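You operate a simulated robot arm through the tools that you are given. There is no shell and no other tool. Be economical: measure what you need, move in short steps, check, and stop when the job is done.

Carry out the task below with a simulated two-armed robot. There is one attempt and no reset: what you move stays moved.

TASK
Take the yellow cap and leave it on top of the blue pack on the corner end of the bench. Then open the boxes drawer, put the purple box from there floor on the bench by the meter, then shut the drawer. Keep to this order.

Only the result counts: the job must be done as asked and must still hold three seconds after the hand-in. Knocking over, shifting, dropping, spilling or breaking anything else fails it. A push-on lid holds only when it is set on centred and level and pressed home; a screw cap is set on level and turned clockwise until tight.

THE ROBOT
Two 7-joint arms with fingered hands on one trunk, on a base that drives. Base frame: it is fixed to the floor where the robot stands at the start and does not move with it; the origin is under the middle of the robot, x ahead of it, y to its left, z up; the surface under the hand at the start is at about z = 0.9. Lengths are in m, angles in degrees, forces in N, time in s.
The left shoulder is at the start at [0.08, 0.269, 1.087], the right one opposite. Places, roughly: bench by the meter [0.1, -2.2, 0.9]; boxes drawer [-0.5, 0.8, 0.5]; purple box (9x8x6 cm) [-0.6, 0.9, 0.5]. Payload 5 kg a hand.
Tool frame (each hand has its own): the origin (TCP) lies between the finger pads and is the grasp point; the fingertips stand 0.052 m ahead of it; z points along the fingers, y is the line along which they close. Largest opening 0.176 m; the body of the gripper starts 0.061 m behind the TCP. The gripper is a hand of 5 fingers: y runs from the thumb to the fingers, the wrist lies at [-0.026, -0.151, -0.269] in the tool frame, and closing takes about 1.5 s.
Orientation is that of the tool frame in the base frame, as a unit quaternion [w, x, y, z]. With the fingers straight down and the wrist toward the robot, the tool's x, y and z point along [0, 1, 0], [1, 0, 0] and [0, 0, -1] of the base frame.

THE INTERFACE
- The arms move only by the tool move_arm. It takes "left_rows", "right_rows" or both (then of equal length, played together; a hand with none holds still); each is a list of rows, each a list of 6 numbers: the shift along the tool's x, y, z in m, then the turn, a rotation vector about the tool's x, y, z in degrees. In form: [[x, y, z, rx, ry, rz], ...]. A call has 1 to 12 rows; each row shifts and turns the commanded pose from where the row before left it, along the tool's axes as they then stand. "left_grip" and "right_grip" are, for a hand that has rows, the finger opening in m, from 0 to 0.176, set as the call begins (left out, the last holds). A row lasts 0.2 s, in which the tool goes at most 0.05 m and 8.6 degrees; a call with a longer step from one row to the next is refused whole, and so is a gripper value outside its range. Where a pose cannot be reached the arm comes as near as it can. A force on the tool above 40 N (or 10 N above the force at the start of the call, whichever is more), or a blocked arm, ends the call early, and 0.2 s more pass. Each finger travels about 0.108 m/s and halts on what it meets, pressing with about 25 N; the grip force reading is that of the motor and also rises with nothing between the fingers. The clock runs only during rows and for 0.2 s after the last one: add rows that do not move to give the fingers time. The reply holds the time, the measured pose of the TCP, the force on the tool along the base axes, the opening and the grip force, in the units named above and with some noise, with the torque about the TCP (base axes, N m) and any sound that the robot's microphone picked up.
- Cameras (640 x 400 px; columns grow to the right, rows downward): "scene" is now at [0.1574, 0.0619, 1.2968]; the picture's right is [0.74, -0.67, -0.01], its down [-0.45, -0.48, -0.76] and it looks along [0.50, 0.56, -0.65] (base axes); focal length 214 px, centre (320, 200). "left" rides on the left gripper at [-0.102, -0.142, -0.203] in its tool frame; the picture's right is [-0.79, -0.29, 0.54], its down [0.56, -0.70, 0.44] and it looks along [0.25, 0.65, 0.72] (tool axes); focal length 275 px, centre (320, 200). "right" rides on the right gripper at [0.102, -0.142, -0.203] in its tool frame; the picture's right is [-0.79, 0.29, -0.54], its down [-0.56, -0.70, 0.44] and it looks along [-0.25, 0.65, 0.72] (tool axes); focal length 275 px, centre (320, 200). There is no depth. A picture from a camera that has moved, and an enlarged one, comes with that camera's place and axes in the base frame and with its lens.
- grab_frame(camera): a new picture of that camera. No time passes.
- slide_trunk(by): slides the trunk up (or, below 0, down) by that many m; the arms and the scene camera ride with it, the base frame stays. It gives what a move gives, with no picture.
- roll_base(legs): drives the robot by 1 to 6 legs, each [ahead, turn to the left] in m and degrees, along the robot's own axes; the way and the turn of a leg run together, so that a leg with both is an arc; at most 1.5 m and 180 degrees a leg. The arms and the cameras ride along, it lands a little off, and it stops where it bumps. It gives what a move gives.
- curl_fingers(index, middle, ring, little, thumb_bend, thumb_turn, hand): sets how far each is bent, from 0 (flat) to 100 (curled in); at 30 the hand is open as for a grip, at 70 the pads meet at the TCP. One left out holds its place. A second passes; each finger stops where it meets its share of the squeeze, and holds until it gets a number again. A gripper value or a shape takes the hand back. It gives what a move gives, with no picture; readings hold the bend of each and the force on index, middle, ring, little, thumb and palm. thumb_turn goes from beside the hand (0) to across from the fingers (100), as for a grip.
- preshape(shape, hand): the hand has 5 fingers and takes this shape, open, in about a second: jaw (thumb against the fingers, like two jaws); tri (thumb and two fingers); tip (a fingertip pinch); poke (one finger out to press); point (the index stretched); flat (the hand flat); cup (the hand cupped); fist (a fist). The gripper value then closes the fingers along that shape, each until it touches; the sizes above hold for jaw. It gives what a move gives, with no picture.
- pan_tilt(pan, tilt): turns the head with the scene camera to pan (to the left, within 80 degrees either way) and tilt (down, from -29 to 69), counted from straight ahead of the robot. It gives what a move gives.
- zoom(camera, box): a new picture of the part [left, top, right, bottom] of that camera's present view, enlarged. No time passes.
- sign_off(): hands the job in; it is judged then, once.

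Work in short steps. Places have to be worked out from the pictures, the camera data and where the tool is seen: move nearer, look again, correct. Check each grasp and each placing, and mend what went wrong. You have 165 turns and 118 pictures in all, those below and enlarged ones among them. Open the grippers and draw the arms clear of the work before you hand the job in, unless the task says otherwise; then end with one line.

The tools are called after "Call:" as a command line: name --argument value ..., lists and objects as JSON in quotes. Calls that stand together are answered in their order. move_arm: Moves the arms, as the interface text tells. Its arguments: {"type":"object","properties":{"left_rows":{"type":"array","items":{"type":"array","items":{"type":"number"}}},"left_grip":{"type":"number"},"right_rows":{"type":"array","items":{"type":"array","items":{"type":"number"}}},"right_grip":{"type":"number"}},"required":[]} The other tools are called the same way: slide_trunk (by) slides the trunk up or down; preshape (shape, hand) gives the hand a shape; curl_fingers (index, middle, ring, little, thumb_bend, thumb_turn, hand) moves the fingers one by one; roll_base (legs) drives the base; pan_tilt (pan, tilt) turns the head that bears the scene camera; grab_frame (camera) takes a picture; zoom (camera, box) takes an enlarged picture of a part of a camera's view; sign_off () hands the job in.

At the start:

```text
time: 0.0
left_tcp_pos: [0.5167, 0.5659, 1.1895]
left_ee_rot: [0.001, 0.707, 0.707, 0.001]
left_wrist_force: [0.1, -0.1, -0.3]
left_wrist_torque: [-0.01, -0.02, -0.02]
left_width: 0.1753
left_gripper_force: 0.0
left_shape: jaw
left_bend: [30.0, 30.0, 30.0, 30.0, 30.0, 98.0]
left_finger forces: [0.0, 0.0, 0.1, 0.1, 0.0, 0.0]
right_tcp_pos: [0.5519, 0.0974, 1.1126]
right_ee_rot: [0.0, 0.707, 0.707, -0.001]
right_wrist_force: [0.5, 1.0, 0.1]
right_wrist_torque: [0.03, -0.02, -0.01]
right_width: 0.1756
right_gripper_force: 0.0
right_shape: jaw
right_bend: [30.0, 30.0, 30.0, 30.0, 30.0, 98.0]
right_finger forces: [0.0, 0.1, 0.1, 0.0, 0.1, 0.1]
trunk travel left (down, up): [-0.25, 0.551]
robot x, y, heading: [0.0009, -0.0009, -0.3]
head pan, tilt: [47.8, 40.3]
```

scene: 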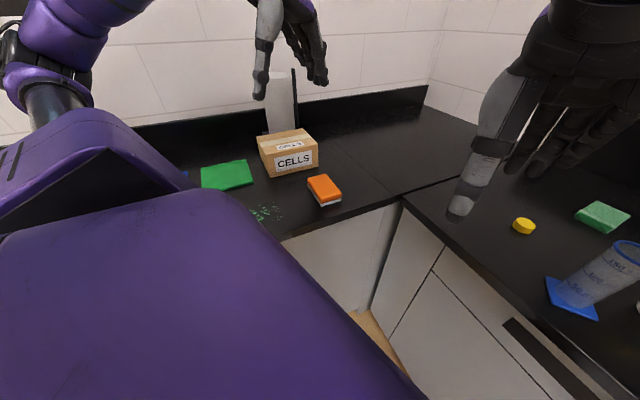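
right: 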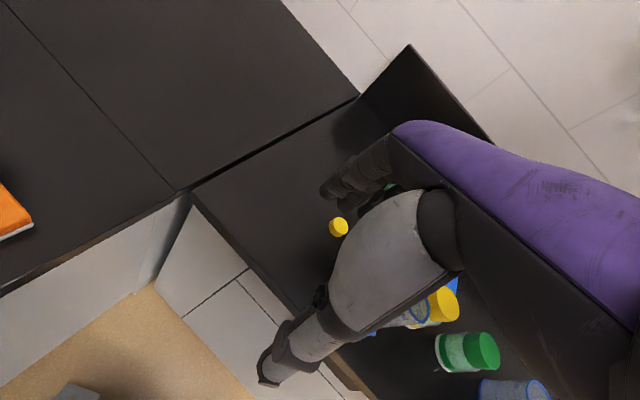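
left: 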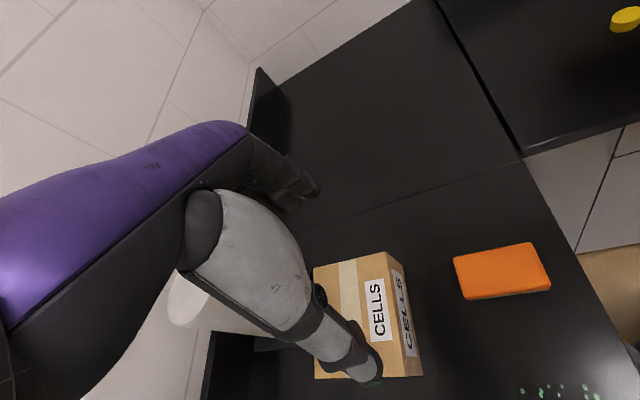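

The cap looks to be near (0.75, -0.01). I still need to find the blue pack, so I'll look around with the head first.

Call:
pan_tilt --pan 0 --tilt 35

Call:
grab_frame --camera "scene"

Call:
pan_tilt --pan 80 --tilt 35

Call:
grab_frame --camera "scene"

Call:
pan_tilt --pan -70 --tilt 30

Call:
grab_frame --camera "scene"

```text
time: 1.2
left_tcp_pos: [0.5015, 0.5653, 1.1973]
left_ee_rot: [0.005, 0.707, 0.707, 0.006]
left_wrist_force: [-0.6, -1.2, 0.3]
left_wrist_torque: [0.08, 0.03, -0.01]
left_width: 0.1762
left_gripper_force: 0.0
left_shape: jaw
left_bend: [30.0, 30.0, 30.0, 30.0, 30.0, 97.0]
left_finger forces: [0.1, 0.1, 0.0, 0.0, 0.1, 0.0]
right_tcp_pos: [0.538, 0.0967, 1.1201]
right_ee_rot: [0.005, 0.707, 0.707, 0.004]
right_wrist_force: [-0.2, -0.7, 0.7]
right_wrist_torque: [0.03, 0.01, 0.02]
right_width: 0.1761
right_gripper_force: 0.1
right_shape: jaw
right_bend: [30.0, 30.0, 30.0, 30.0, 30.0, 98.0]
right_finger forces: [0.0, 0.0, 0.1, 0.0, 0.1, 0.1]
trunk travel left (down, up): [-0.25, 0.551]
robot x, y, heading: [0.0038, -0.0018, 0.1]
head pan, tilt: [0.0, 35.0]
```

```text
114 pictures are left
camera scene: at [0.1883, -0.0013, 1.3046], right [0.0, -1.0, 0.0], down [-0.58, 0.0, -0.81], along [0.81, 0.0, -0.58], focal length 214 px, centre (320, 200)
```

scene: 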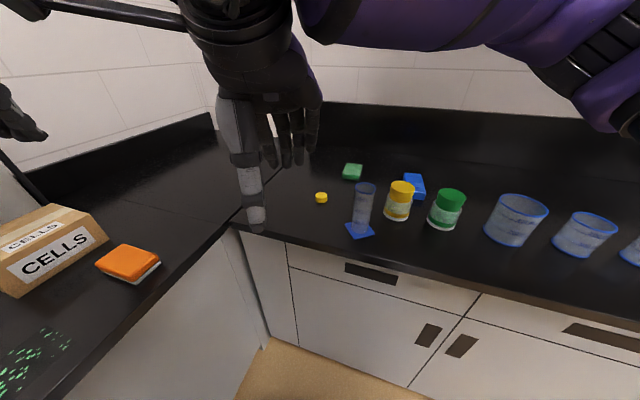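

```text
time: 2.7
left_tcp_pos: [0.502, 0.5648, 1.1971]
left_ee_rot: [0.005, 0.707, 0.707, 0.004]
left_wrist_force: [-0.5, -0.6, -1.1]
left_wrist_torque: [0.02, 0.0, 0.0]
left_width: 0.1759
left_gripper_force: 0.1
left_shape: jaw
left_bend: [30.0, 30.0, 30.0, 30.0, 30.0, 97.0]
left_finger forces: [0.0, 0.0, 0.1, 0.1, 0.0, 0.0]
right_tcp_pos: [0.5375, 0.0963, 1.1196]
right_ee_rot: [0.005, 0.707, 0.707, 0.004]
right_wrist_force: [-0.1, 0.9, 0.2]
right_wrist_torque: [0.0, 0.01, 0.0]
right_width: 0.176
right_gripper_force: 0.0
right_shape: jaw
right_bend: [30.0, 30.0, 30.0, 30.0, 30.0, 98.0]
right_finger forces: [0.0, 0.0, 0.0, 0.1, 0.0, 0.0]
trunk travel left (down, up): [-0.25, 0.551]
robot x, y, heading: [0.0004, 0.0006, -0.1]
head pan, tilt: [80.0, 35.0]
```

```text
113 pictures are left
camera scene: at [0.1159, 0.0858, 1.3054], right [0.98, -0.17, -0.01], down [-0.11, -0.56, -0.82], along [0.13, 0.81, -0.58], focal length 214 px, centre (320, 200)
```

scene: 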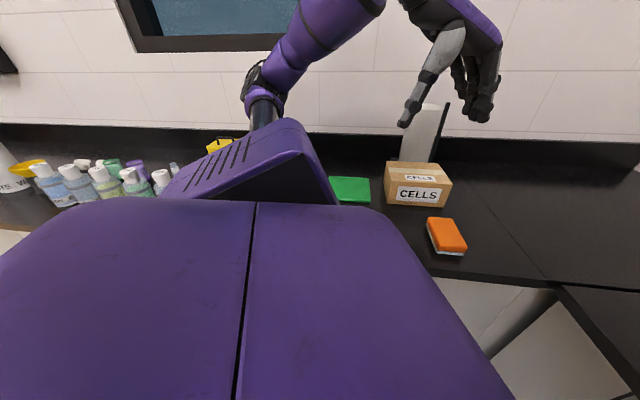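

```text
time: 5.0
left_tcp_pos: [0.5008, 0.5661, 1.1973]
left_ee_rot: [0.004, 0.707, 0.707, 0.006]
left_wrist_force: [0.3, 0.1, -0.2]
left_wrist_torque: [-0.03, -0.02, 0.01]
left_width: 0.1758
left_gripper_force: 0.1
left_shape: jaw
left_bend: [30.0, 30.0, 30.0, 30.0, 30.0, 97.0]
left_finger forces: [0.0, 0.0, 0.1, 0.0, 0.1, 0.0]
right_tcp_pos: [0.5385, 0.0965, 1.1192]
right_ee_rot: [0.004, 0.707, 0.708, 0.004]
right_wrist_force: [0.0, 0.0, 0.5]
right_wrist_torque: [-0.02, -0.02, 0.0]
right_width: 0.1759
right_gripper_force: 0.0
right_shape: jaw
right_bend: [30.0, 30.0, 30.0, 30.0, 30.0, 98.0]
right_finger forces: [0.1, 0.0, 0.1, 0.1, 0.1, 0.0]
trunk travel left (down, up): [-0.25, 0.551]
robot x, y, heading: [0.0017, 0.0045, 0.1]
head pan, tilt: [-70.0, 30.0]
```

```text
112 pictures are left
camera scene: at [0.1316, -0.0859, 1.313], right [-0.94, -0.34, 0.01], down [-0.18, 0.47, -0.86], along [0.29, -0.81, -0.5], focal length 214 px, centre (320, 200)
```

scene: 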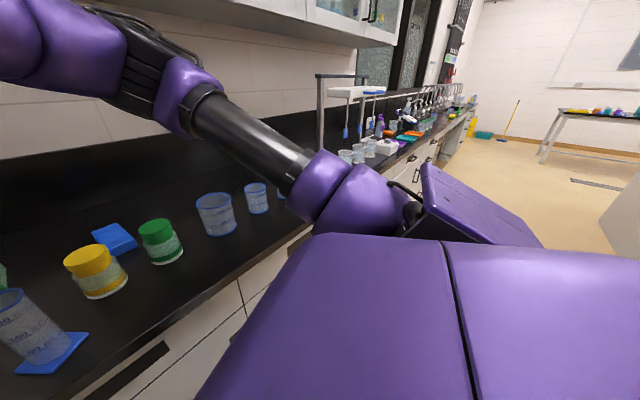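

There is a blue pack near (0.83, -0.34), but something blue also showed at the left, behind the arm. I'll zoom on the front work area and look left at the shallower and the steeper tilt.

Call:
pan_tilt --pan -10 --tilt 40

Call:
zoom --camera "scene" --box '[220, 100, 480, 262]'

Call:
pan_tilt --pan 65 --tilt 25

Call:
grab_frame --camera "scene"

```text
time: 6.3
left_tcp_pos: [0.5023, 0.566, 1.1981]
left_ee_rot: [0.003, 0.707, 0.707, 0.005]
left_wrist_force: [0.0, -0.6, 0.6]
left_wrist_torque: [0.02, 0.0, -0.03]
left_width: 0.176
left_gripper_force: 0.0
left_shape: jaw
left_bend: [30.0, 30.0, 30.0, 30.0, 30.0, 97.0]
left_finger forces: [0.0, 0.0, 0.1, 0.0, 0.0, 0.0]
right_tcp_pos: [0.5377, 0.0949, 1.1192]
right_ee_rot: [0.004, 0.707, 0.707, 0.004]
right_wrist_force: [0.2, 0.6, -0.6]
right_wrist_torque: [-0.02, -0.02, -0.02]
right_width: 0.1758
right_gripper_force: 0.1
right_shape: jaw
right_bend: [30.0, 30.0, 30.0, 30.0, 30.0, 98.0]
right_finger forces: [0.1, 0.0, 0.0, 0.1, 0.1, 0.0]
trunk travel left (down, up): [-0.25, 0.551]
robot x, y, heading: [-0.0028, -0.0019, -0.0]
head pan, tilt: [-10.0, 40.0]
```

```text
2.46 times, centred on (350, 181) of scene
camera zoom: at [0.1841, -0.0158, 1.2969], right [-0.17, -0.98, 0.0], down [-0.64, 0.11, -0.76], along [0.75, -0.13, -0.65], focal length 528 px, centre (246, 247)
```

zoom: 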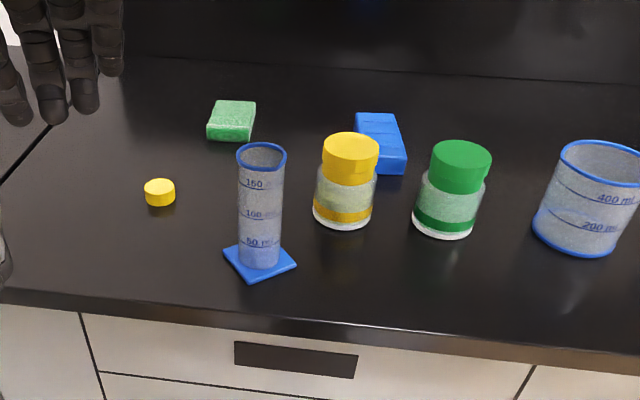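

```text
time: 7.8
left_tcp_pos: [0.5024, 0.5649, 1.1972]
left_ee_rot: [0.003, 0.707, 0.707, 0.005]
left_wrist_force: [-0.5, 0.0, 0.0]
left_wrist_torque: [-0.01, 0.0, 0.0]
left_width: 0.1762
left_gripper_force: 0.1
left_shape: jaw
left_bend: [30.0, 30.0, 30.0, 30.0, 30.0, 97.0]
left_finger forces: [0.0, 0.0, 0.0, 0.0, 0.0, 0.0]
right_tcp_pos: [0.5376, 0.0963, 1.1192]
right_ee_rot: [0.004, 0.707, 0.707, 0.005]
right_wrist_force: [-0.3, 1.0, -0.6]
right_wrist_torque: [0.02, 0.01, 0.01]
right_width: 0.1761
right_gripper_force: 0.2
right_shape: jaw
right_bend: [30.0, 30.0, 30.0, 30.0, 30.0, 98.0]
right_finger forces: [0.1, 0.0, 0.1, 0.0, 0.0, 0.1]
trunk travel left (down, up): [-0.25, 0.551]
robot x, y, heading: [0.0037, 0.0003, 0.1]
head pan, tilt: [65.0, 25.0]
```

```text
110 pictures are left
camera scene: at [0.1398, 0.0826, 1.3208], right [0.91, -0.42, -0.01], down [-0.19, -0.38, -0.9], along [0.38, 0.82, -0.43], focal length 214 px, centre (320, 200)
```

scene: 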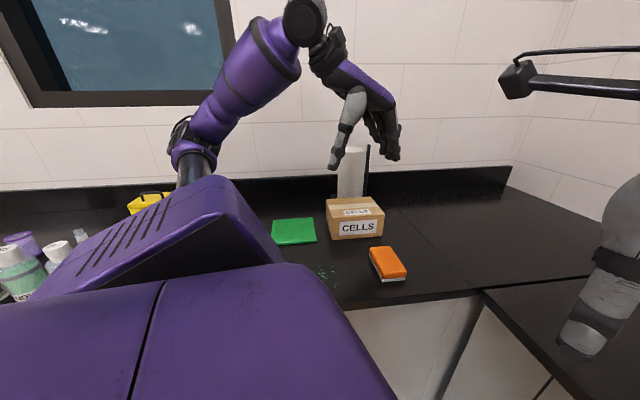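

The cap is at about (0.76, 0.00), 4 cm across and 2 cm tall. The blue pack centres at about (0.82, -0.33) with its top near z 0.93. I'll bring the right hand over the cap at the present height.

Call:
move_arm --right_rows '[[-0.02, 0.044, 0, 0, 0, 0], [-0.02, 0.044, 0, 0, 0, 0], [-0.02, 0.044, 0, 0, 0, 0], [-0.02, 0.044, 0, 0, 0, 0], [-0.017, 0.044, 0, 0, 0, 0], [0, 0, 0, 0, 0, 0]]' --right_grip 0.12

Call:
pan_tilt --pan -10 --tilt 40

Call:
grab_frame --camera "right"

Call:
grab_frame --camera "scene"

```text
time: 9.2
left_tcp_pos: [0.5009, 0.5658, 1.199]
left_ee_rot: [0.005, 0.707, 0.708, 0.006]
left_wrist_force: [-1.4, 0.2, 0.8]
left_wrist_torque: [-0.08, -0.1, 0.0]
left_width: 0.1757
left_gripper_force: 0.1
left_shape: jaw
left_bend: [30.0, 30.0, 30.0, 30.0, 30.0, 97.0]
left_finger forces: [0.0, 0.0, 0.0, 0.0, 0.1, 0.0]
right_tcp_pos: [0.7587, -0.0015, 1.119]
right_ee_rot: [0.005, 0.707, 0.707, 0.005]
right_wrist_force: [-1.4, 0.8, 0.6]
right_wrist_torque: [-0.09, -0.16, -0.01]
right_width: 0.1203
right_gripper_force: 0.0
right_shape: jaw
right_bend: [27.0, 38.0, 35.0, 35.0, 61.0, 99.0]
right_finger forces: [0.1, 0.0, 0.0, 0.1, 0.1, 0.1]
trunk travel left (down, up): [-0.25, 0.551]
robot x, y, heading: [0.0009, -0.0003, 0.0]
head pan, tilt: [65.0, 25.0]
```

```text
time: 10.7
left_tcp_pos: [0.5033, 0.5657, 1.1967]
left_ee_rot: [0.003, 0.707, 0.707, 0.006]
left_wrist_force: [0.3, -0.6, -0.2]
left_wrist_torque: [-0.02, 0.01, 0.03]
left_width: 0.1761
left_gripper_force: 0.1
left_shape: jaw
left_bend: [30.0, 30.0, 30.0, 30.0, 30.0, 97.0]
left_finger forces: [0.0, 0.1, 0.0, 0.0, 0.0, 0.1]
right_tcp_pos: [0.7593, -0.0007, 1.1186]
right_ee_rot: [0.005, 0.707, 0.707, 0.005]
right_wrist_force: [0.5, -0.1, -0.6]
right_wrist_torque: [0.01, 0.01, -0.01]
right_width: 0.1203
right_gripper_force: 0.1
right_shape: jaw
right_bend: [27.0, 38.0, 35.0, 35.0, 61.0, 99.0]
right_finger forces: [0.1, 0.0, 0.1, 0.0, 0.1, 0.0]
trunk travel left (down, up): [-0.25, 0.551]
robot x, y, heading: [-0.0018, -0.0015, -0.2]
head pan, tilt: [-10.0, 40.0]
```

```text
109 pictures are left
camera right: at [0.616, 0.1007, 1.3172], right [0.28, -0.79, 0.54], down [-0.7, -0.56, -0.45], along [0.66, -0.25, -0.71], focal length 275 px, centre (320, 200)
```

right: 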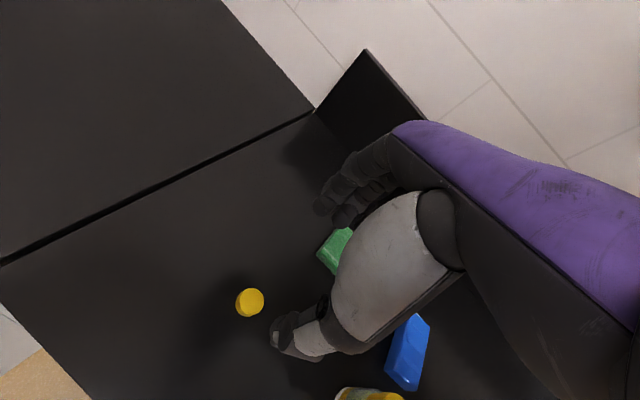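

```text
108 pictures are left
camera scene: at [0.1843, -0.0156, 1.2969], right [-0.17, -0.98, 0.0], down [-0.64, 0.11, -0.76], along [0.75, -0.13, -0.65], focal length 214 px, centre (320, 200)
```

scene: 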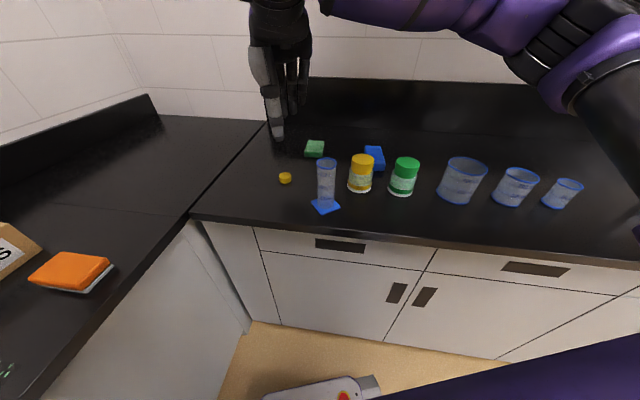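

Both cameras put the cap at about x 0.753, y -0.002. I'll go down to TCP z 0.98 with the opening narrowed to 0.09 and check the fingers against the cap.

Call:
move_arm --right_rows '[[0, -0.006, 0.045, 0, 0, 0], [0, 0, 0.045, 0, 0, 0], [0, 0, 0.045, 0, 0, 0], [0, 0, 0, 0, 0, 0]]' --right_grip 0.09

Call:
zoom --camera "scene" --box '[220, 120, 380, 220]'

Call:
zoom --camera "right" --box '[160, 150, 400, 300]'

```text
time: 11.7
left_tcp_pos: [0.5009, 0.5649, 1.1988]
left_ee_rot: [0.004, 0.707, 0.707, 0.006]
left_wrist_force: [-1.6, -0.2, 0.7]
left_wrist_torque: [0.0, -0.13, 0.01]
left_width: 0.1759
left_gripper_force: 0.0
left_shape: jaw
left_bend: [30.0, 30.0, 30.0, 30.0, 30.0, 97.0]
left_finger forces: [0.0, 0.0, 0.0, 0.0, 0.0, 0.0]
right_tcp_pos: [0.7535, -0.0029, 0.9902]
right_ee_rot: [0.005, 0.708, 0.707, 0.005]
right_wrist_force: [-0.8, 0.6, 1.2]
right_wrist_torque: [-0.09, -0.14, -0.01]
right_width: 0.0903
right_gripper_force: 0.0
right_shape: jaw
right_bend: [74.0, 44.0, 42.0, 40.0, 70.0, 100.0]
right_finger forces: [0.0, 0.0, 0.0, 0.0, 0.0, 0.0]
trunk travel left (down, up): [-0.25, 0.551]
robot x, y, heading: [-0.0014, -0.0011, -0.1]
head pan, tilt: [-10.0, 40.0]
```

```text
4.00 times, centred on (300, 170) of scene
camera zoom: at [0.183, -0.0156, 1.2974], right [-0.17, -0.98, 0.0], down [-0.64, 0.11, -0.76], along [0.75, -0.13, -0.65], focal length 858 px, centre (400, 320)
```

zoom: 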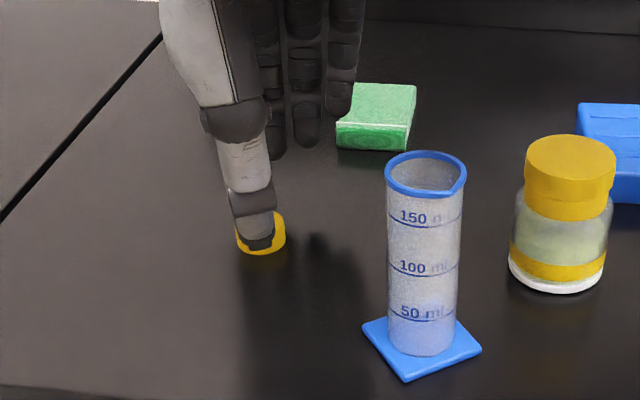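

```text
2.67 times, centred on (280, 225) of right
camera zoom: at [0.6084, 0.1001, 1.1895], right [0.28, -0.79, 0.54], down [-0.7, -0.56, -0.45], along [0.66, -0.25, -0.71], focal length 734 px, centre (427, 133)
```

zoom: 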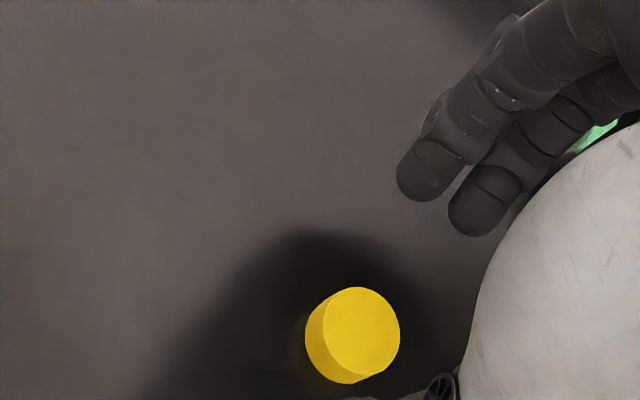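

The cap sits near (0.746, -0.001), under the thumb and index pair. I'll shift 7 mm toward the robot and lower until the tips are beside the cap, then look.

Call:
move_arm --right_rows '[[0.002, -0.007, 0.01, 0, 0, 0], [0, 0, 0.012, 0, 0, 0], [0, 0, 0.008, 0, 0, 0], [0, 0, 0, 0, 0, 0]]'

Call:
zoom --camera "scene" --box '[220, 120, 380, 220]'

Call:
zoom --camera "right" --box '[160, 150, 400, 300]'

```text
time: 12.7
left_tcp_pos: [0.5016, 0.5661, 1.1974]
left_ee_rot: [0.003, 0.707, 0.707, 0.005]
left_wrist_force: [-0.2, 0.2, 0.4]
left_wrist_torque: [0.01, 0.03, 0.0]
left_width: 0.176
left_gripper_force: 0.0
left_shape: jaw
left_bend: [30.0, 30.0, 30.0, 30.0, 30.0, 97.0]
left_finger forces: [0.1, 0.0, 0.1, 0.1, 0.0, 0.0]
right_tcp_pos: [0.7478, -0.0004, 0.9586]
right_ee_rot: [0.004, 0.707, 0.707, 0.005]
right_wrist_force: [-1.2, -0.1, -0.2]
right_wrist_torque: [-0.01, 0.01, 0.04]
right_width: 0.0904
right_gripper_force: 0.1
right_shape: jaw
right_bend: [74.0, 44.0, 42.0, 40.0, 70.0, 100.0]
right_finger forces: [0.0, 0.0, 0.0, 0.0, 0.1, 0.0]
trunk travel left (down, up): [-0.25, 0.551]
robot x, y, heading: [-0.0005, -0.0024, -0.2]
head pan, tilt: [-10.0, 40.0]
```

```text
4.00 times, centred on (300, 170) of scene
camera zoom: at [0.1843, -0.0158, 1.2969], right [-0.17, -0.98, 0.0], down [-0.64, 0.11, -0.76], along [0.75, -0.13, -0.65], focal length 858 px, centre (400, 320)
```

zoom: 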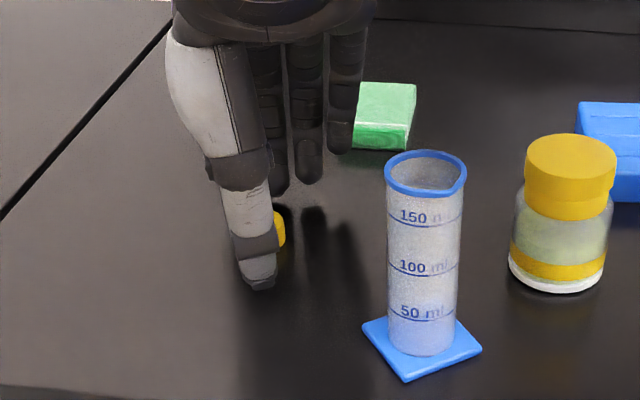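

```text
2.67 times, centred on (280, 225) of right
camera zoom: at [0.6036, 0.1015, 1.158], right [0.28, -0.79, 0.54], down [-0.7, -0.56, -0.45], along [0.66, -0.25, -0.71], focal length 734 px, centre (427, 133)
```

zoom: 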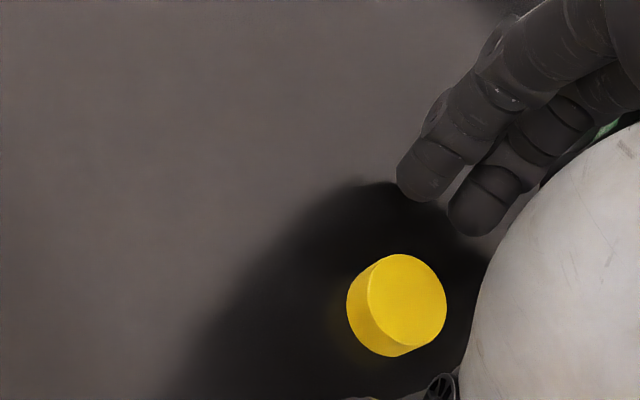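

The cap is centred between the thumb and the fingers. I'll close on it.

Call:
move_arm --right_rows '[[0, 0, 0, 0, 0, 0], [0, 0, 0, 0, 0, 0], [0, 0, 0, 0, 0, 0], [0, 0, 0, 0, 0, 0], [0, 0, 0, 0, 0, 0], [0, 0, 0, 0, 0, 0], [0, 0, 0, 0, 0, 0]]' --right_grip 0.015

Call:
zoom --camera "right" --box '[160, 150, 400, 300]'

```text
time: 14.3
left_tcp_pos: [0.5023, 0.5658, 1.1976]
left_ee_rot: [0.004, 0.707, 0.707, 0.005]
left_wrist_force: [0.4, 0.1, 0.4]
left_wrist_torque: [-0.02, -0.02, -0.02]
left_width: 0.1759
left_gripper_force: 0.0
left_shape: jaw
left_bend: [30.0, 30.0, 30.0, 30.0, 30.0, 97.0]
left_finger forces: [0.0, 0.1, 0.1, 0.1, 0.0, 0.0]
right_tcp_pos: [0.7473, -0.0014, 0.9591]
right_ee_rot: [0.004, 0.707, 0.707, 0.005]
right_wrist_force: [-0.4, -0.2, 0.7]
right_wrist_torque: [0.0, -0.02, 0.0]
right_width: 0.0267
right_gripper_force: 24.7
right_shape: jaw
right_bend: [73.0, 61.0, 64.0, 62.0, 74.0, 100.0]
right_finger forces: [12.6, 7.2, 0.1, 0.0, 21.3, 0.1]
trunk travel left (down, up): [-0.25, 0.551]
robot x, y, heading: [0.0022, -0.0006, 0.1]
head pan, tilt: [-10.0, 40.0]
```

```text
2.67 times, centred on (280, 225) of right
camera zoom: at [0.6035, 0.1016, 1.158], right [0.28, -0.79, 0.54], down [-0.7, -0.56, -0.45], along [0.66, -0.25, -0.71], focal length 734 px, centre (427, 133)
```

zoom: 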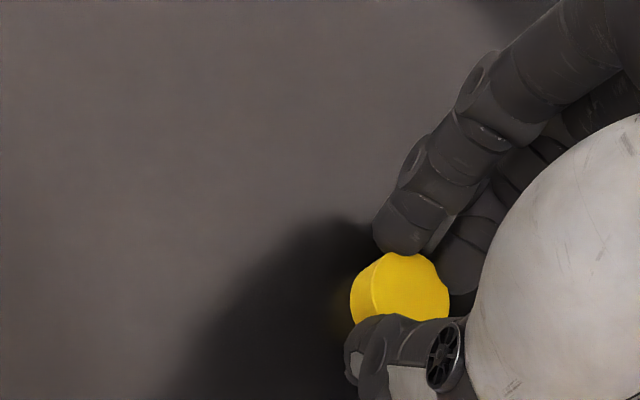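

The cap is pinched between thumb, index and middle. I'll lift it 16 cm and check it.

Call:
move_arm --right_rows '[[0, 0, -0.03, 0, 0, 0], [0, 0, -0.04, 0, 0, 0], [0, 0, -0.045, 0, 0, 0], [0, 0, -0.045, 0, 0, 0], [0, 0, 0, 0, 0, 0]]'

Call:
zoom --camera "scene" --box '[220, 60, 460, 210]'

Call:
grab_frame --camera "right"

```text
time: 15.5
left_tcp_pos: [0.5021, 0.5667, 1.1974]
left_ee_rot: [0.004, 0.707, 0.707, 0.003]
left_wrist_force: [0.7, -0.1, -1.1]
left_wrist_torque: [0.01, 0.1, -0.06]
left_width: 0.1762
left_gripper_force: 0.1
left_shape: jaw
left_bend: [30.0, 30.0, 30.0, 30.0, 30.0, 97.0]
left_finger forces: [0.0, 0.1, 0.1, 0.1, 0.0, 0.0]
right_tcp_pos: [0.7453, -0.0026, 1.118]
right_ee_rot: [0.004, 0.707, 0.708, 0.005]
right_wrist_force: [1.7, 0.7, -0.1]
right_wrist_torque: [0.0, 0.1, 0.03]
right_width: 0.0264
right_gripper_force: 25.1
right_shape: jaw
right_bend: [73.0, 61.0, 64.0, 62.0, 74.0, 100.0]
right_finger forces: [12.6, 7.2, 0.1, 0.1, 21.3, 0.0]
trunk travel left (down, up): [-0.25, 0.551]
robot x, y, heading: [0.0009, -0.0049, 0.0]
head pan, tilt: [-10.0, 40.0]
```

```text
2.67 times, centred on (340, 135) of scene
camera zoom: at [0.1853, -0.0156, 1.2965], right [-0.17, -0.98, 0.0], down [-0.64, 0.11, -0.76], along [0.74, -0.13, -0.65], focal length 572 px, centre (267, 373)
```

zoom: 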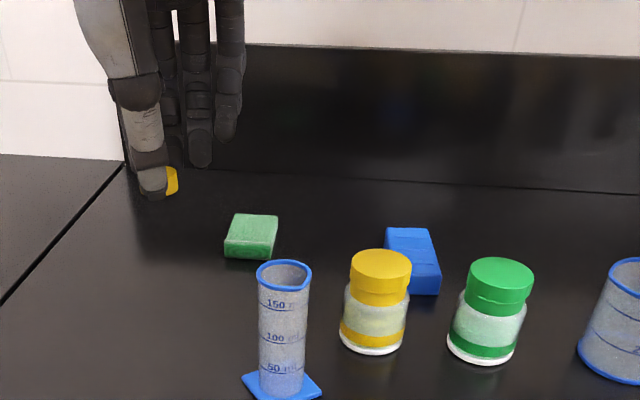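

```text
101 pictures are left
camera right: at [0.6025, 0.1008, 1.3173], right [0.28, -0.79, 0.54], down [-0.7, -0.56, -0.45], along [0.66, -0.25, -0.71], focal length 275 px, centre (320, 200)
```

right: 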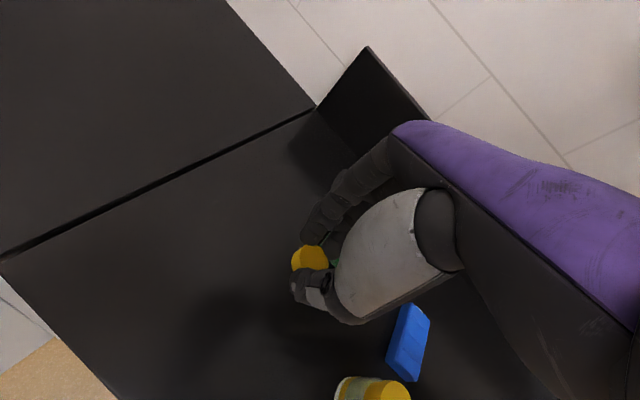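

The cap is held. The two cameras put the pack's centre at about (0.803, -0.308), so I'll go over it at the same height.

Call:
move_arm --right_rows '[[-0.043, 0.008, 0, 0, 0, 0], [-0.044, 0.008, 0, 0, 0, 0], [-0.044, 0.008, 0, 0, 0, 0], [-0.044, 0.008, 0, 0, 0, 0], [-0.044, 0.008, 0, 0, 0, 0], [-0.044, 0.008, 0, 0, 0, 0], [-0.043, 0.01, 0, 0, 0, 0], [0, 0, 0, 0, 0, 0]]'

Call:
zoom --camera "scene" --box '[300, 60, 540, 210]'

Call:
grab_frame --camera "right"

```text
time: 17.3
left_tcp_pos: [0.5019, 0.5686, 1.1967]
left_ee_rot: [0.005, 0.708, 0.707, 0.005]
left_wrist_force: [-0.4, 1.7, -1.2]
left_wrist_torque: [-0.18, 0.0, -0.01]
left_width: 0.1761
left_gripper_force: 0.1
left_shape: jaw
left_bend: [30.0, 30.0, 30.0, 30.0, 30.0, 97.0]
left_finger forces: [0.1, 0.0, 0.0, 0.1, 0.0, 0.0]
right_tcp_pos: [0.8003, -0.3011, 1.1209]
right_ee_rot: [0.006, 0.707, 0.708, 0.005]
right_wrist_force: [0.7, 1.5, 0.5]
right_wrist_torque: [-0.22, 0.0, -0.02]
right_width: 0.0266
right_gripper_force: 24.7
right_shape: jaw
right_bend: [73.0, 61.0, 64.0, 62.0, 74.0, 100.0]
right_finger forces: [12.7, 7.3, 0.0, 0.0, 21.2, 0.0]
trunk travel left (down, up): [-0.25, 0.551]
robot x, y, heading: [0.0003, -0.0014, -0.3]
head pan, tilt: [-10.0, 40.0]
```

```text
2.67 times, centred on (420, 135) of scene
camera zoom: at [0.1842, -0.0144, 1.2969], right [-0.17, -0.98, 0.0], down [-0.64, 0.11, -0.76], along [0.75, -0.13, -0.65], focal length 572 px, centre (53, 373)
```

zoom: 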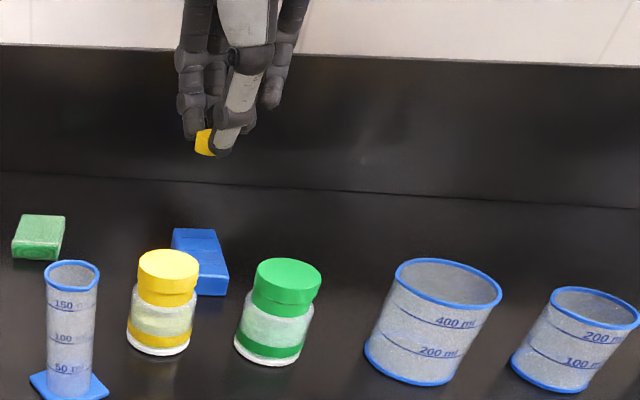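

```text
99 pictures are left
camera right: at [0.6565, -0.2002, 1.3198], right [0.28, -0.79, 0.55], down [-0.7, -0.56, -0.45], along [0.66, -0.25, -0.71], focal length 275 px, centre (320, 200)
```

right: 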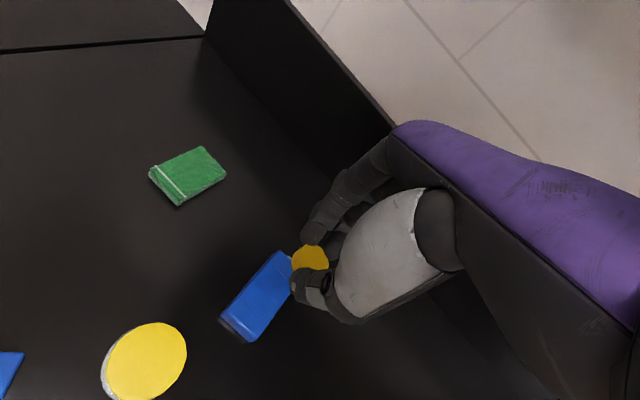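

The pack's centre comes out near (0.805, -0.308), with its long axis along x. I'll zoom in for its height while lowering partway.

Call:
move_arm --right_rows '[[-0.007, 0.004, 0.03, 0, 0, 0], [0, 0, 0.04, 0, 0, 0], [0, 0, 0, 0, 0, 0]]'

Call:
zoom --camera "scene" --box '[330, 100, 430, 163]'

Call:
zoom --camera "right" --box '[200, 200, 400, 325]'

```text
time: 18.1
left_tcp_pos: [0.5018, 0.5656, 1.1978]
left_ee_rot: [0.006, 0.707, 0.707, 0.004]
left_wrist_force: [-1.3, 1.7, -0.6]
left_wrist_torque: [-0.08, -0.09, -0.01]
left_width: 0.1759
left_gripper_force: 0.0
left_shape: jaw
left_bend: [30.0, 30.0, 30.0, 30.0, 30.0, 97.0]
left_finger forces: [0.0, 0.1, 0.0, 0.0, 0.0, 0.1]
right_tcp_pos: [0.8076, -0.3124, 1.0491]
right_ee_rot: [0.006, 0.707, 0.707, 0.005]
right_wrist_force: [-0.5, 0.5, 1.0]
right_wrist_torque: [-0.1, -0.08, -0.01]
right_width: 0.0264
right_gripper_force: 25.0
right_shape: jaw
right_bend: [73.0, 61.0, 64.0, 62.0, 74.0, 100.0]
right_finger forces: [12.5, 7.3, 0.2, 0.0, 21.2, 0.1]
trunk travel left (down, up): [-0.25, 0.551]
robot x, y, heading: [0.0008, -0.0005, 0.0]
head pan, tilt: [-10.0, 40.0]
```

```text
6.35 times, centred on (380, 132) of scene
camera zoom: at [0.1836, -0.0152, 1.2972], right [-0.17, -0.98, 0.0], down [-0.64, 0.11, -0.76], along [0.75, -0.13, -0.65], focal length 1362 px, centre (-61, 635)
```

zoom: 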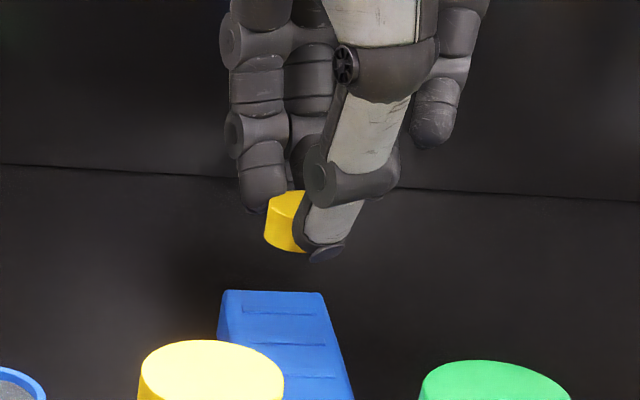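

```text
3.20 times, centred on (300, 262) of right
camera zoom: at [0.6627, -0.21, 1.2486], right [0.28, -0.79, 0.54], down [-0.7, -0.56, -0.45], along [0.66, -0.25, -0.71], focal length 881 px, centre (384, 0)
```

zoom: 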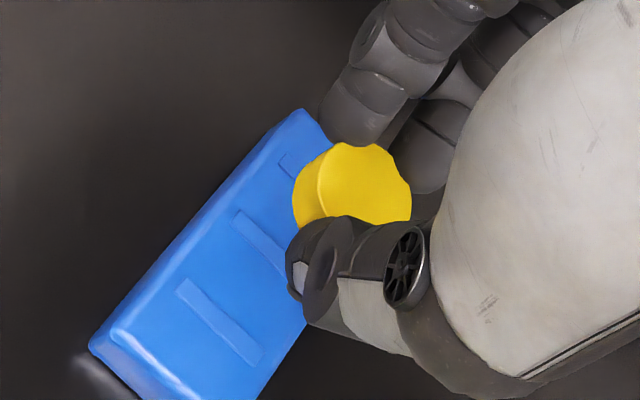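

The cap hangs level over the pack. I'll lower in small steps and watch the force for contact.

Call:
move_arm --right_rows '[[0.003, -0.002, 0.02, 0, 0, 0], [0, 0, 0.018, 0, 0, 0], [0, 0, 0, 0, 0, 0]]'

Call:
zoom --camera "scene" --box '[330, 115, 430, 178]'

Call:
zoom --camera "right" --box '[200, 200, 400, 325]'

```text
time: 18.9
left_tcp_pos: [0.5009, 0.5656, 1.1988]
left_ee_rot: [0.004, 0.707, 0.707, 0.005]
left_wrist_force: [-0.2, 0.7, -0.4]
left_wrist_torque: [-0.02, -0.03, -0.01]
left_width: 0.1761
left_gripper_force: 0.1
left_shape: jaw
left_bend: [30.0, 30.0, 30.0, 30.0, 30.0, 97.0]
left_finger forces: [0.0, 0.0, 0.1, 0.0, 0.0, 0.0]
right_tcp_pos: [0.8069, -0.3089, 1.0124]
right_ee_rot: [0.005, 0.707, 0.707, 0.005]
right_wrist_force: [-0.1, 0.2, 0.0]
right_wrist_torque: [-0.05, -0.05, 0.0]
right_width: 0.0264
right_gripper_force: 25.1
right_shape: jaw
right_bend: [73.0, 61.0, 64.0, 62.0, 74.0, 100.0]
right_finger forces: [12.6, 7.3, 0.1, 0.0, 21.2, 0.0]
trunk travel left (down, up): [-0.25, 0.551]
robot x, y, heading: [-0.0028, -0.0003, 0.1]
head pan, tilt: [-10.0, 40.0]
```

```text
6.35 times, centred on (380, 146) of scene
camera zoom: at [0.1839, -0.0155, 1.2971], right [-0.17, -0.98, 0.0], down [-0.64, 0.11, -0.76], along [0.75, -0.13, -0.65], focal length 1362 px, centre (-61, 540)
```

zoom: 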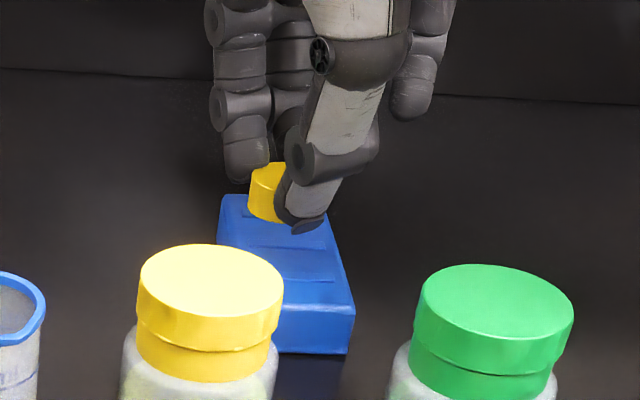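

```text
3.20 times, centred on (300, 262) of right
camera zoom: at [0.6627, -0.2068, 1.2117], right [0.28, -0.79, 0.54], down [-0.7, -0.56, -0.45], along [0.66, -0.25, -0.71], focal length 881 px, centre (384, 0)
```

zoom: 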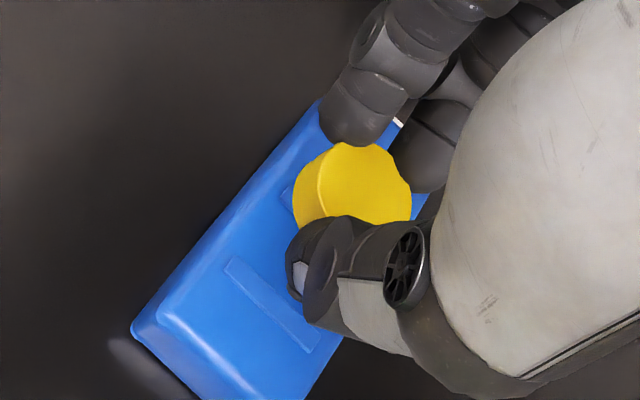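

The pack is about 3 cm high, so contact should come near z 0.99. I'll continue down.

Call:
move_arm --right_rows '[[0, 0, 0.008, 0, 0, 0], [0, 0, 0.006, 0, 0, 0], [0, 0, 0, 0, 0, 0]]'

Call:
zoom --camera "right" --box '[200, 200, 400, 325]'

Call:
zoom --camera "scene" --box '[330, 115, 430, 178]'

```text
time: 19.7
left_tcp_pos: [0.5023, 0.5656, 1.1978]
left_ee_rot: [0.003, 0.707, 0.707, 0.004]
left_wrist_force: [-0.4, 0.1, -0.7]
left_wrist_torque: [0.0, 0.0, -0.01]
left_width: 0.1761
left_gripper_force: 0.1
left_shape: jaw
left_bend: [30.0, 30.0, 30.0, 30.0, 30.0, 97.0]
left_finger forces: [0.0, 0.0, 0.0, 0.1, 0.0, 0.0]
right_tcp_pos: [0.8061, -0.3083, 0.9971]
right_ee_rot: [0.004, 0.707, 0.707, 0.005]
right_wrist_force: [0.0, -0.2, -0.8]
right_wrist_torque: [0.0, 0.01, -0.01]
right_width: 0.0266
right_gripper_force: 25.8
right_shape: jaw
right_bend: [73.0, 61.0, 64.0, 62.0, 74.0, 100.0]
right_finger forces: [12.6, 7.3, 0.0, 0.1, 21.2, 0.0]
trunk travel left (down, up): [-0.25, 0.551]
robot x, y, heading: [0.0027, -0.0023, 0.0]
head pan, tilt: [-10.0, 40.0]
```

```text
3.20 times, centred on (300, 262) of right
camera zoom: at [0.6636, -0.2053, 1.1966], right [0.28, -0.79, 0.54], down [-0.7, -0.56, -0.45], along [0.66, -0.25, -0.71], focal length 881 px, centre (384, 0)
```

zoom: 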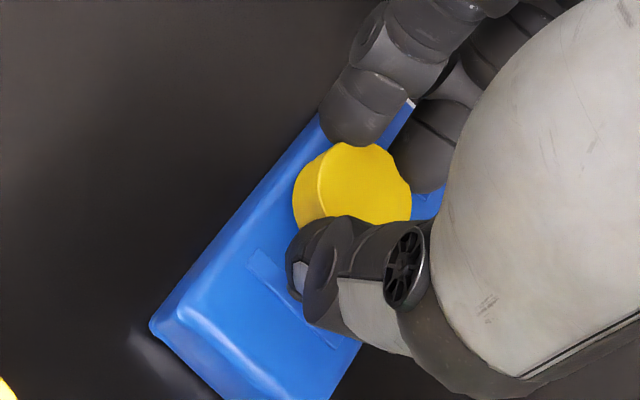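

```text
6.35 times, centred on (380, 146) of scene
camera zoom: at [0.1841, -0.0158, 1.297], right [-0.17, -0.98, 0.0], down [-0.64, 0.11, -0.76], along [0.75, -0.13, -0.65], focal length 1362 px, centre (-61, 540)
```

zoom: 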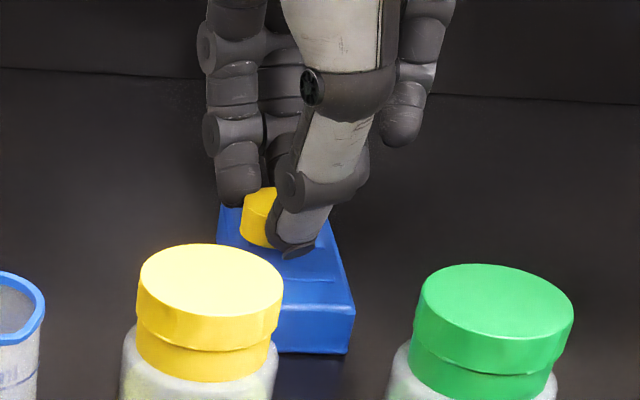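

It is well centred on the pack. I'll go down in 2 mm steps.

Call:
move_arm --right_rows '[[0, 0, 0.002, 0, 0, 0], [0, 0, 0.002, 0, 0, 0], [0, 0, 0, 0, 0, 0]]'

Call:
zoom --camera "scene" --box '[350, 125, 414, 165]'

```text
time: 20.5
left_tcp_pos: [0.5023, 0.5657, 1.198]
left_ee_rot: [0.003, 0.707, 0.707, 0.005]
left_wrist_force: [0.2, -0.6, 0.0]
left_wrist_torque: [-0.02, 0.02, -0.01]
left_width: 0.1759
left_gripper_force: 0.0
left_shape: jaw
left_bend: [30.0, 30.0, 30.0, 30.0, 30.0, 97.0]
left_finger forces: [0.0, 0.1, 0.0, 0.1, 0.0, 0.1]
right_tcp_pos: [0.8075, -0.3075, 0.9938]
right_ee_rot: [0.004, 0.708, 0.707, 0.005]
right_wrist_force: [0.4, -0.6, 0.0]
right_wrist_torque: [-0.01, -0.01, 0.01]
right_width: 0.0266
right_gripper_force: 24.5
right_shape: jaw
right_bend: [73.0, 61.0, 64.0, 62.0, 74.0, 100.0]
right_finger forces: [12.6, 7.2, 0.0, 0.0, 21.2, 0.0]
trunk travel left (down, up): [-0.25, 0.551]
robot x, y, heading: [-0.0013, 0.0027, -0.1]
head pan, tilt: [-10.0, 40.0]
```

```text
10.00 times, centred on (382, 145) of scene
camera zoom: at [0.1842, -0.0158, 1.2969], right [-0.17, -0.98, 0.0], down [-0.64, 0.11, -0.76], along [0.75, -0.13, -0.65], focal length 2145 px, centre (-300, 750)
```

zoom: 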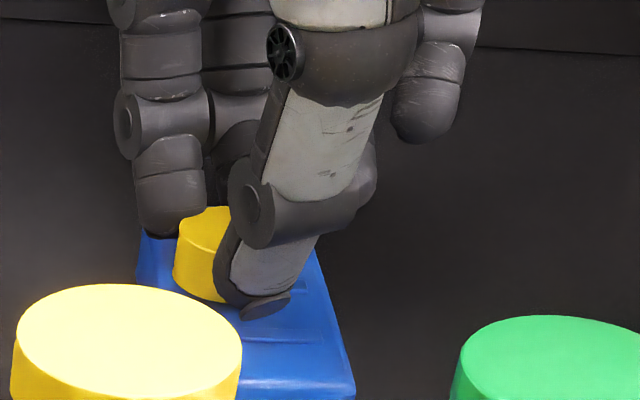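

There is no contact force yet, so I'll continue down 4 mm.

Call:
move_arm --right_rows '[[0, 0, 0.002, 0, 0, 0], [0, 0, 0.002, 0, 0, 0], [0, 0, 0, 0, 0, 0]]'

```text
time: 21.3
left_tcp_pos: [0.5017, 0.5657, 1.1986]
left_ee_rot: [0.004, 0.708, 0.707, 0.005]
left_wrist_force: [-0.5, -0.5, -0.2]
left_wrist_torque: [0.01, -0.01, 0.01]
left_width: 0.1758
left_gripper_force: 0.0
left_shape: jaw
left_bend: [30.0, 30.0, 30.0, 30.0, 30.0, 97.0]
left_finger forces: [0.0, 0.1, 0.0, 0.0, 0.0, 0.1]
right_tcp_pos: [0.8064, -0.3081, 0.9897]
right_ee_rot: [0.004, 0.707, 0.707, 0.004]
right_wrist_force: [-0.1, -0.7, 1.2]
right_wrist_torque: [0.01, -0.01, 0.02]
right_width: 0.0266
right_gripper_force: 25.2
right_shape: jaw
right_bend: [73.0, 61.0, 64.0, 62.0, 74.0, 100.0]
right_finger forces: [12.6, 7.4, 0.1, 0.0, 21.2, 0.1]
trunk travel left (down, up): [-0.25, 0.551]
robot x, y, heading: [-0.002, 0.0027, -0.2]
head pan, tilt: [-10.0, 40.0]
```

There's still almost no force, so I'll go down another 4 mm.

Call:
move_arm --right_rows '[[0, 0, 0.0015, 0, 0, 0], [0, 0, 0.0015, 0, 0, 0], [0, 0, 0, 0, 0, 0]]'

Call:
zoom --camera "scene" --box '[350, 125, 414, 165]'

```text
time: 22.1
left_tcp_pos: [0.5014, 0.5663, 1.1978]
left_ee_rot: [0.004, 0.708, 0.707, 0.006]
left_wrist_force: [-0.2, -0.4, 0.1]
left_wrist_torque: [-0.01, -0.03, 0.0]
left_width: 0.1759
left_gripper_force: 0.1
left_shape: jaw
left_bend: [30.0, 30.0, 30.0, 30.0, 30.0, 97.0]
left_finger forces: [0.0, 0.0, 0.0, 0.0, 0.0, 0.0]
right_tcp_pos: [0.8077, -0.3079, 0.9877]
right_ee_rot: [0.006, 0.708, 0.706, 0.005]
right_wrist_force: [-1.5, -0.4, 12.3]
right_wrist_torque: [-0.05, 0.02, 0.0]
right_width: 0.0271
right_gripper_force: 25.1
right_shape: jaw
right_bend: [73.0, 61.0, 64.0, 62.0, 74.0, 100.0]
right_finger forces: [13.3, 8.1, 0.1, 0.0, 24.6, 0.0]
trunk travel left (down, up): [-0.25, 0.551]
robot x, y, heading: [0.0025, 0.0007, 0.0]
head pan, tilt: [-10.0, 40.0]
```

```text
10.00 times, centred on (382, 145) of scene
camera zoom: at [0.1833, -0.0156, 1.2972], right [-0.17, -0.98, 0.0], down [-0.64, 0.11, -0.76], along [0.75, -0.13, -0.65], focal length 2145 px, centre (-300, 750)
```

zoom: 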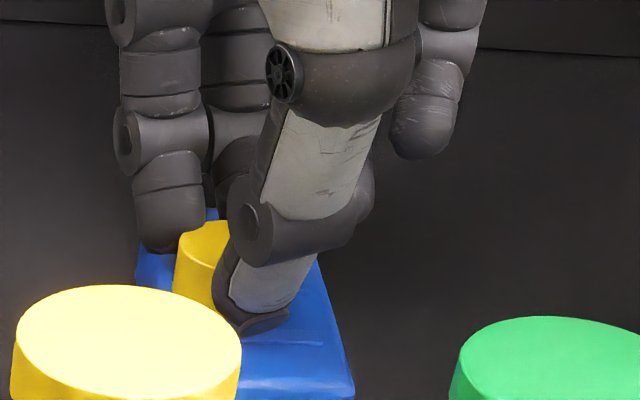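

Contact shows at 12 N. I'll ease up 1 mm, then open the fingers.

Call:
move_arm --right_rows '[[0, 0, -0.001, 0, 0, 0], [0, 0, 0, 0, 0, 0]]'

Call:
move_arm --right_rows '[[0, 0, 0, 0, 0, 0], [0, 0, 0, 0, 0, 0], [0, 0, 0, 0, 0, 0], [0, 0, 0, 0, 0, 0]]' --right_grip 0.075

Call:
zoom --camera "right" --box '[200, 200, 400, 325]'

```text
time: 22.7
left_tcp_pos: [0.5014, 0.5662, 1.1974]
left_ee_rot: [0.005, 0.708, 0.706, 0.005]
left_wrist_force: [0.1, 0.4, -0.4]
left_wrist_torque: [-0.01, 0.03, -0.01]
left_width: 0.1761
left_gripper_force: 0.2
left_shape: jaw
left_bend: [30.0, 30.0, 30.0, 30.0, 30.0, 97.0]
left_finger forces: [0.0, 0.0, 0.0, 0.0, 0.1, 0.0]
right_tcp_pos: [0.8065, -0.3083, 0.9874]
right_ee_rot: [0.005, 0.707, 0.707, 0.005]
right_wrist_force: [0.1, -1.2, 12.9]
right_wrist_torque: [-0.01, -0.18, -0.01]
right_width: 0.0268
right_gripper_force: 24.5
right_shape: jaw
right_bend: [73.0, 61.0, 64.0, 62.0, 74.0, 100.0]
right_finger forces: [14.1, 8.9, 0.0, 0.0, 23.9, 0.1]
trunk travel left (down, up): [-0.25, 0.551]
robot x, y, heading: [0.0022, 0.004, -0.2]
head pan, tilt: [-10.0, 40.0]
```

```text
time: 23.7
left_tcp_pos: [0.5012, 0.565, 1.1967]
left_ee_rot: [0.004, 0.707, 0.707, 0.005]
left_wrist_force: [-0.1, 1.3, -0.4]
left_wrist_torque: [0.04, 0.01, -0.03]
left_width: 0.176
left_gripper_force: 0.0
left_shape: jaw
left_bend: [30.0, 30.0, 30.0, 30.0, 30.0, 97.0]
left_finger forces: [0.0, 0.0, 0.1, 0.0, 0.1, 0.1]
right_tcp_pos: [0.8072, -0.3086, 0.9871]
right_ee_rot: [0.005, 0.707, 0.707, 0.004]
right_wrist_force: [0.0, 0.1, 1.1]
right_wrist_torque: [0.05, 0.06, -0.03]
right_width: 0.0744
right_gripper_force: 0.0
right_shape: jaw
right_bend: [74.0, 48.0, 45.0, 43.0, 73.0, 100.0]
right_finger forces: [0.0, 0.0, 0.0, 0.1, 1.0, 0.1]
trunk travel left (down, up): [-0.25, 0.551]
robot x, y, heading: [-0.0036, 0.0001, -0.2]
head pan, tilt: [-10.0, 40.0]
```

```text
3.20 times, centred on (300, 262) of right
camera zoom: at [0.6631, -0.2062, 1.1853], right [0.28, -0.79, 0.54], down [-0.7, -0.56, -0.45], along [0.66, -0.25, -0.71], focal length 881 px, centre (384, 0)
```

zoom: 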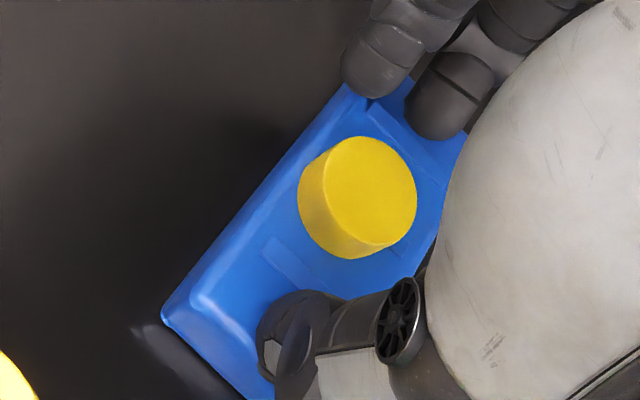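

The cap sits flat near the middle of the pack. I'll raise the hand straight up and verify.

Call:
move_arm --right_rows '[[0, 0, -0.02, 0, 0, 0], [0, 0, -0.04, 0, 0, 0], [0, 0, -0.045, 0, 0, 0], [0, 0, -0.045, 0, 0, 0], [0, 0, -0.045, 0, 0, 0], [0, 0, -0.045, 0, 0, 0], [0, 0, 0, 0, 0, 0]]'

Call:
zoom --camera "scene" --box '[270, 110, 430, 210]'

```text
time: 25.3
left_tcp_pos: [0.5042, 0.5647, 1.1978]
left_ee_rot: [0.003, 0.707, 0.707, 0.005]
left_wrist_force: [1.0, -0.9, 0.4]
left_wrist_torque: [0.05, 0.1, -0.01]
left_width: 0.1761
left_gripper_force: 0.1
left_shape: jaw
left_bend: [30.0, 30.0, 30.0, 30.0, 30.0, 97.0]
left_finger forces: [0.0, 0.1, 0.0, 0.1, 0.0, 0.1]
right_tcp_pos: [0.8059, -0.3108, 1.2247]
right_ee_rot: [0.004, 0.707, 0.707, 0.003]
right_wrist_force: [0.2, -1.2, -1.3]
right_wrist_torque: [0.06, 0.11, 0.04]
right_width: 0.075
right_gripper_force: 0.0
right_shape: jaw
right_bend: [74.0, 48.0, 45.0, 43.0, 72.0, 100.0]
right_finger forces: [0.0, 0.0, 0.1, 0.1, 0.0, 0.0]
trunk travel left (down, up): [-0.25, 0.551]
robot x, y, heading: [-0.0008, -0.0011, -0.1]
head pan, tilt: [-10.0, 40.0]
```

```text
4.00 times, centred on (350, 160) of scene
camera zoom: at [0.1852, -0.0163, 1.2965], right [-0.17, -0.98, 0.0], down [-0.64, 0.11, -0.76], along [0.74, -0.13, -0.65], focal length 858 px, centre (200, 360)
```

zoom: 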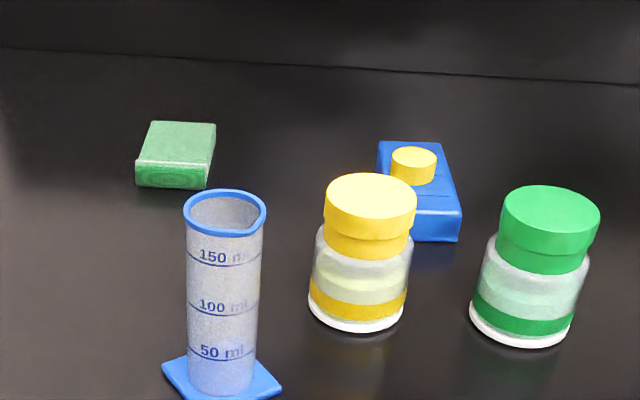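

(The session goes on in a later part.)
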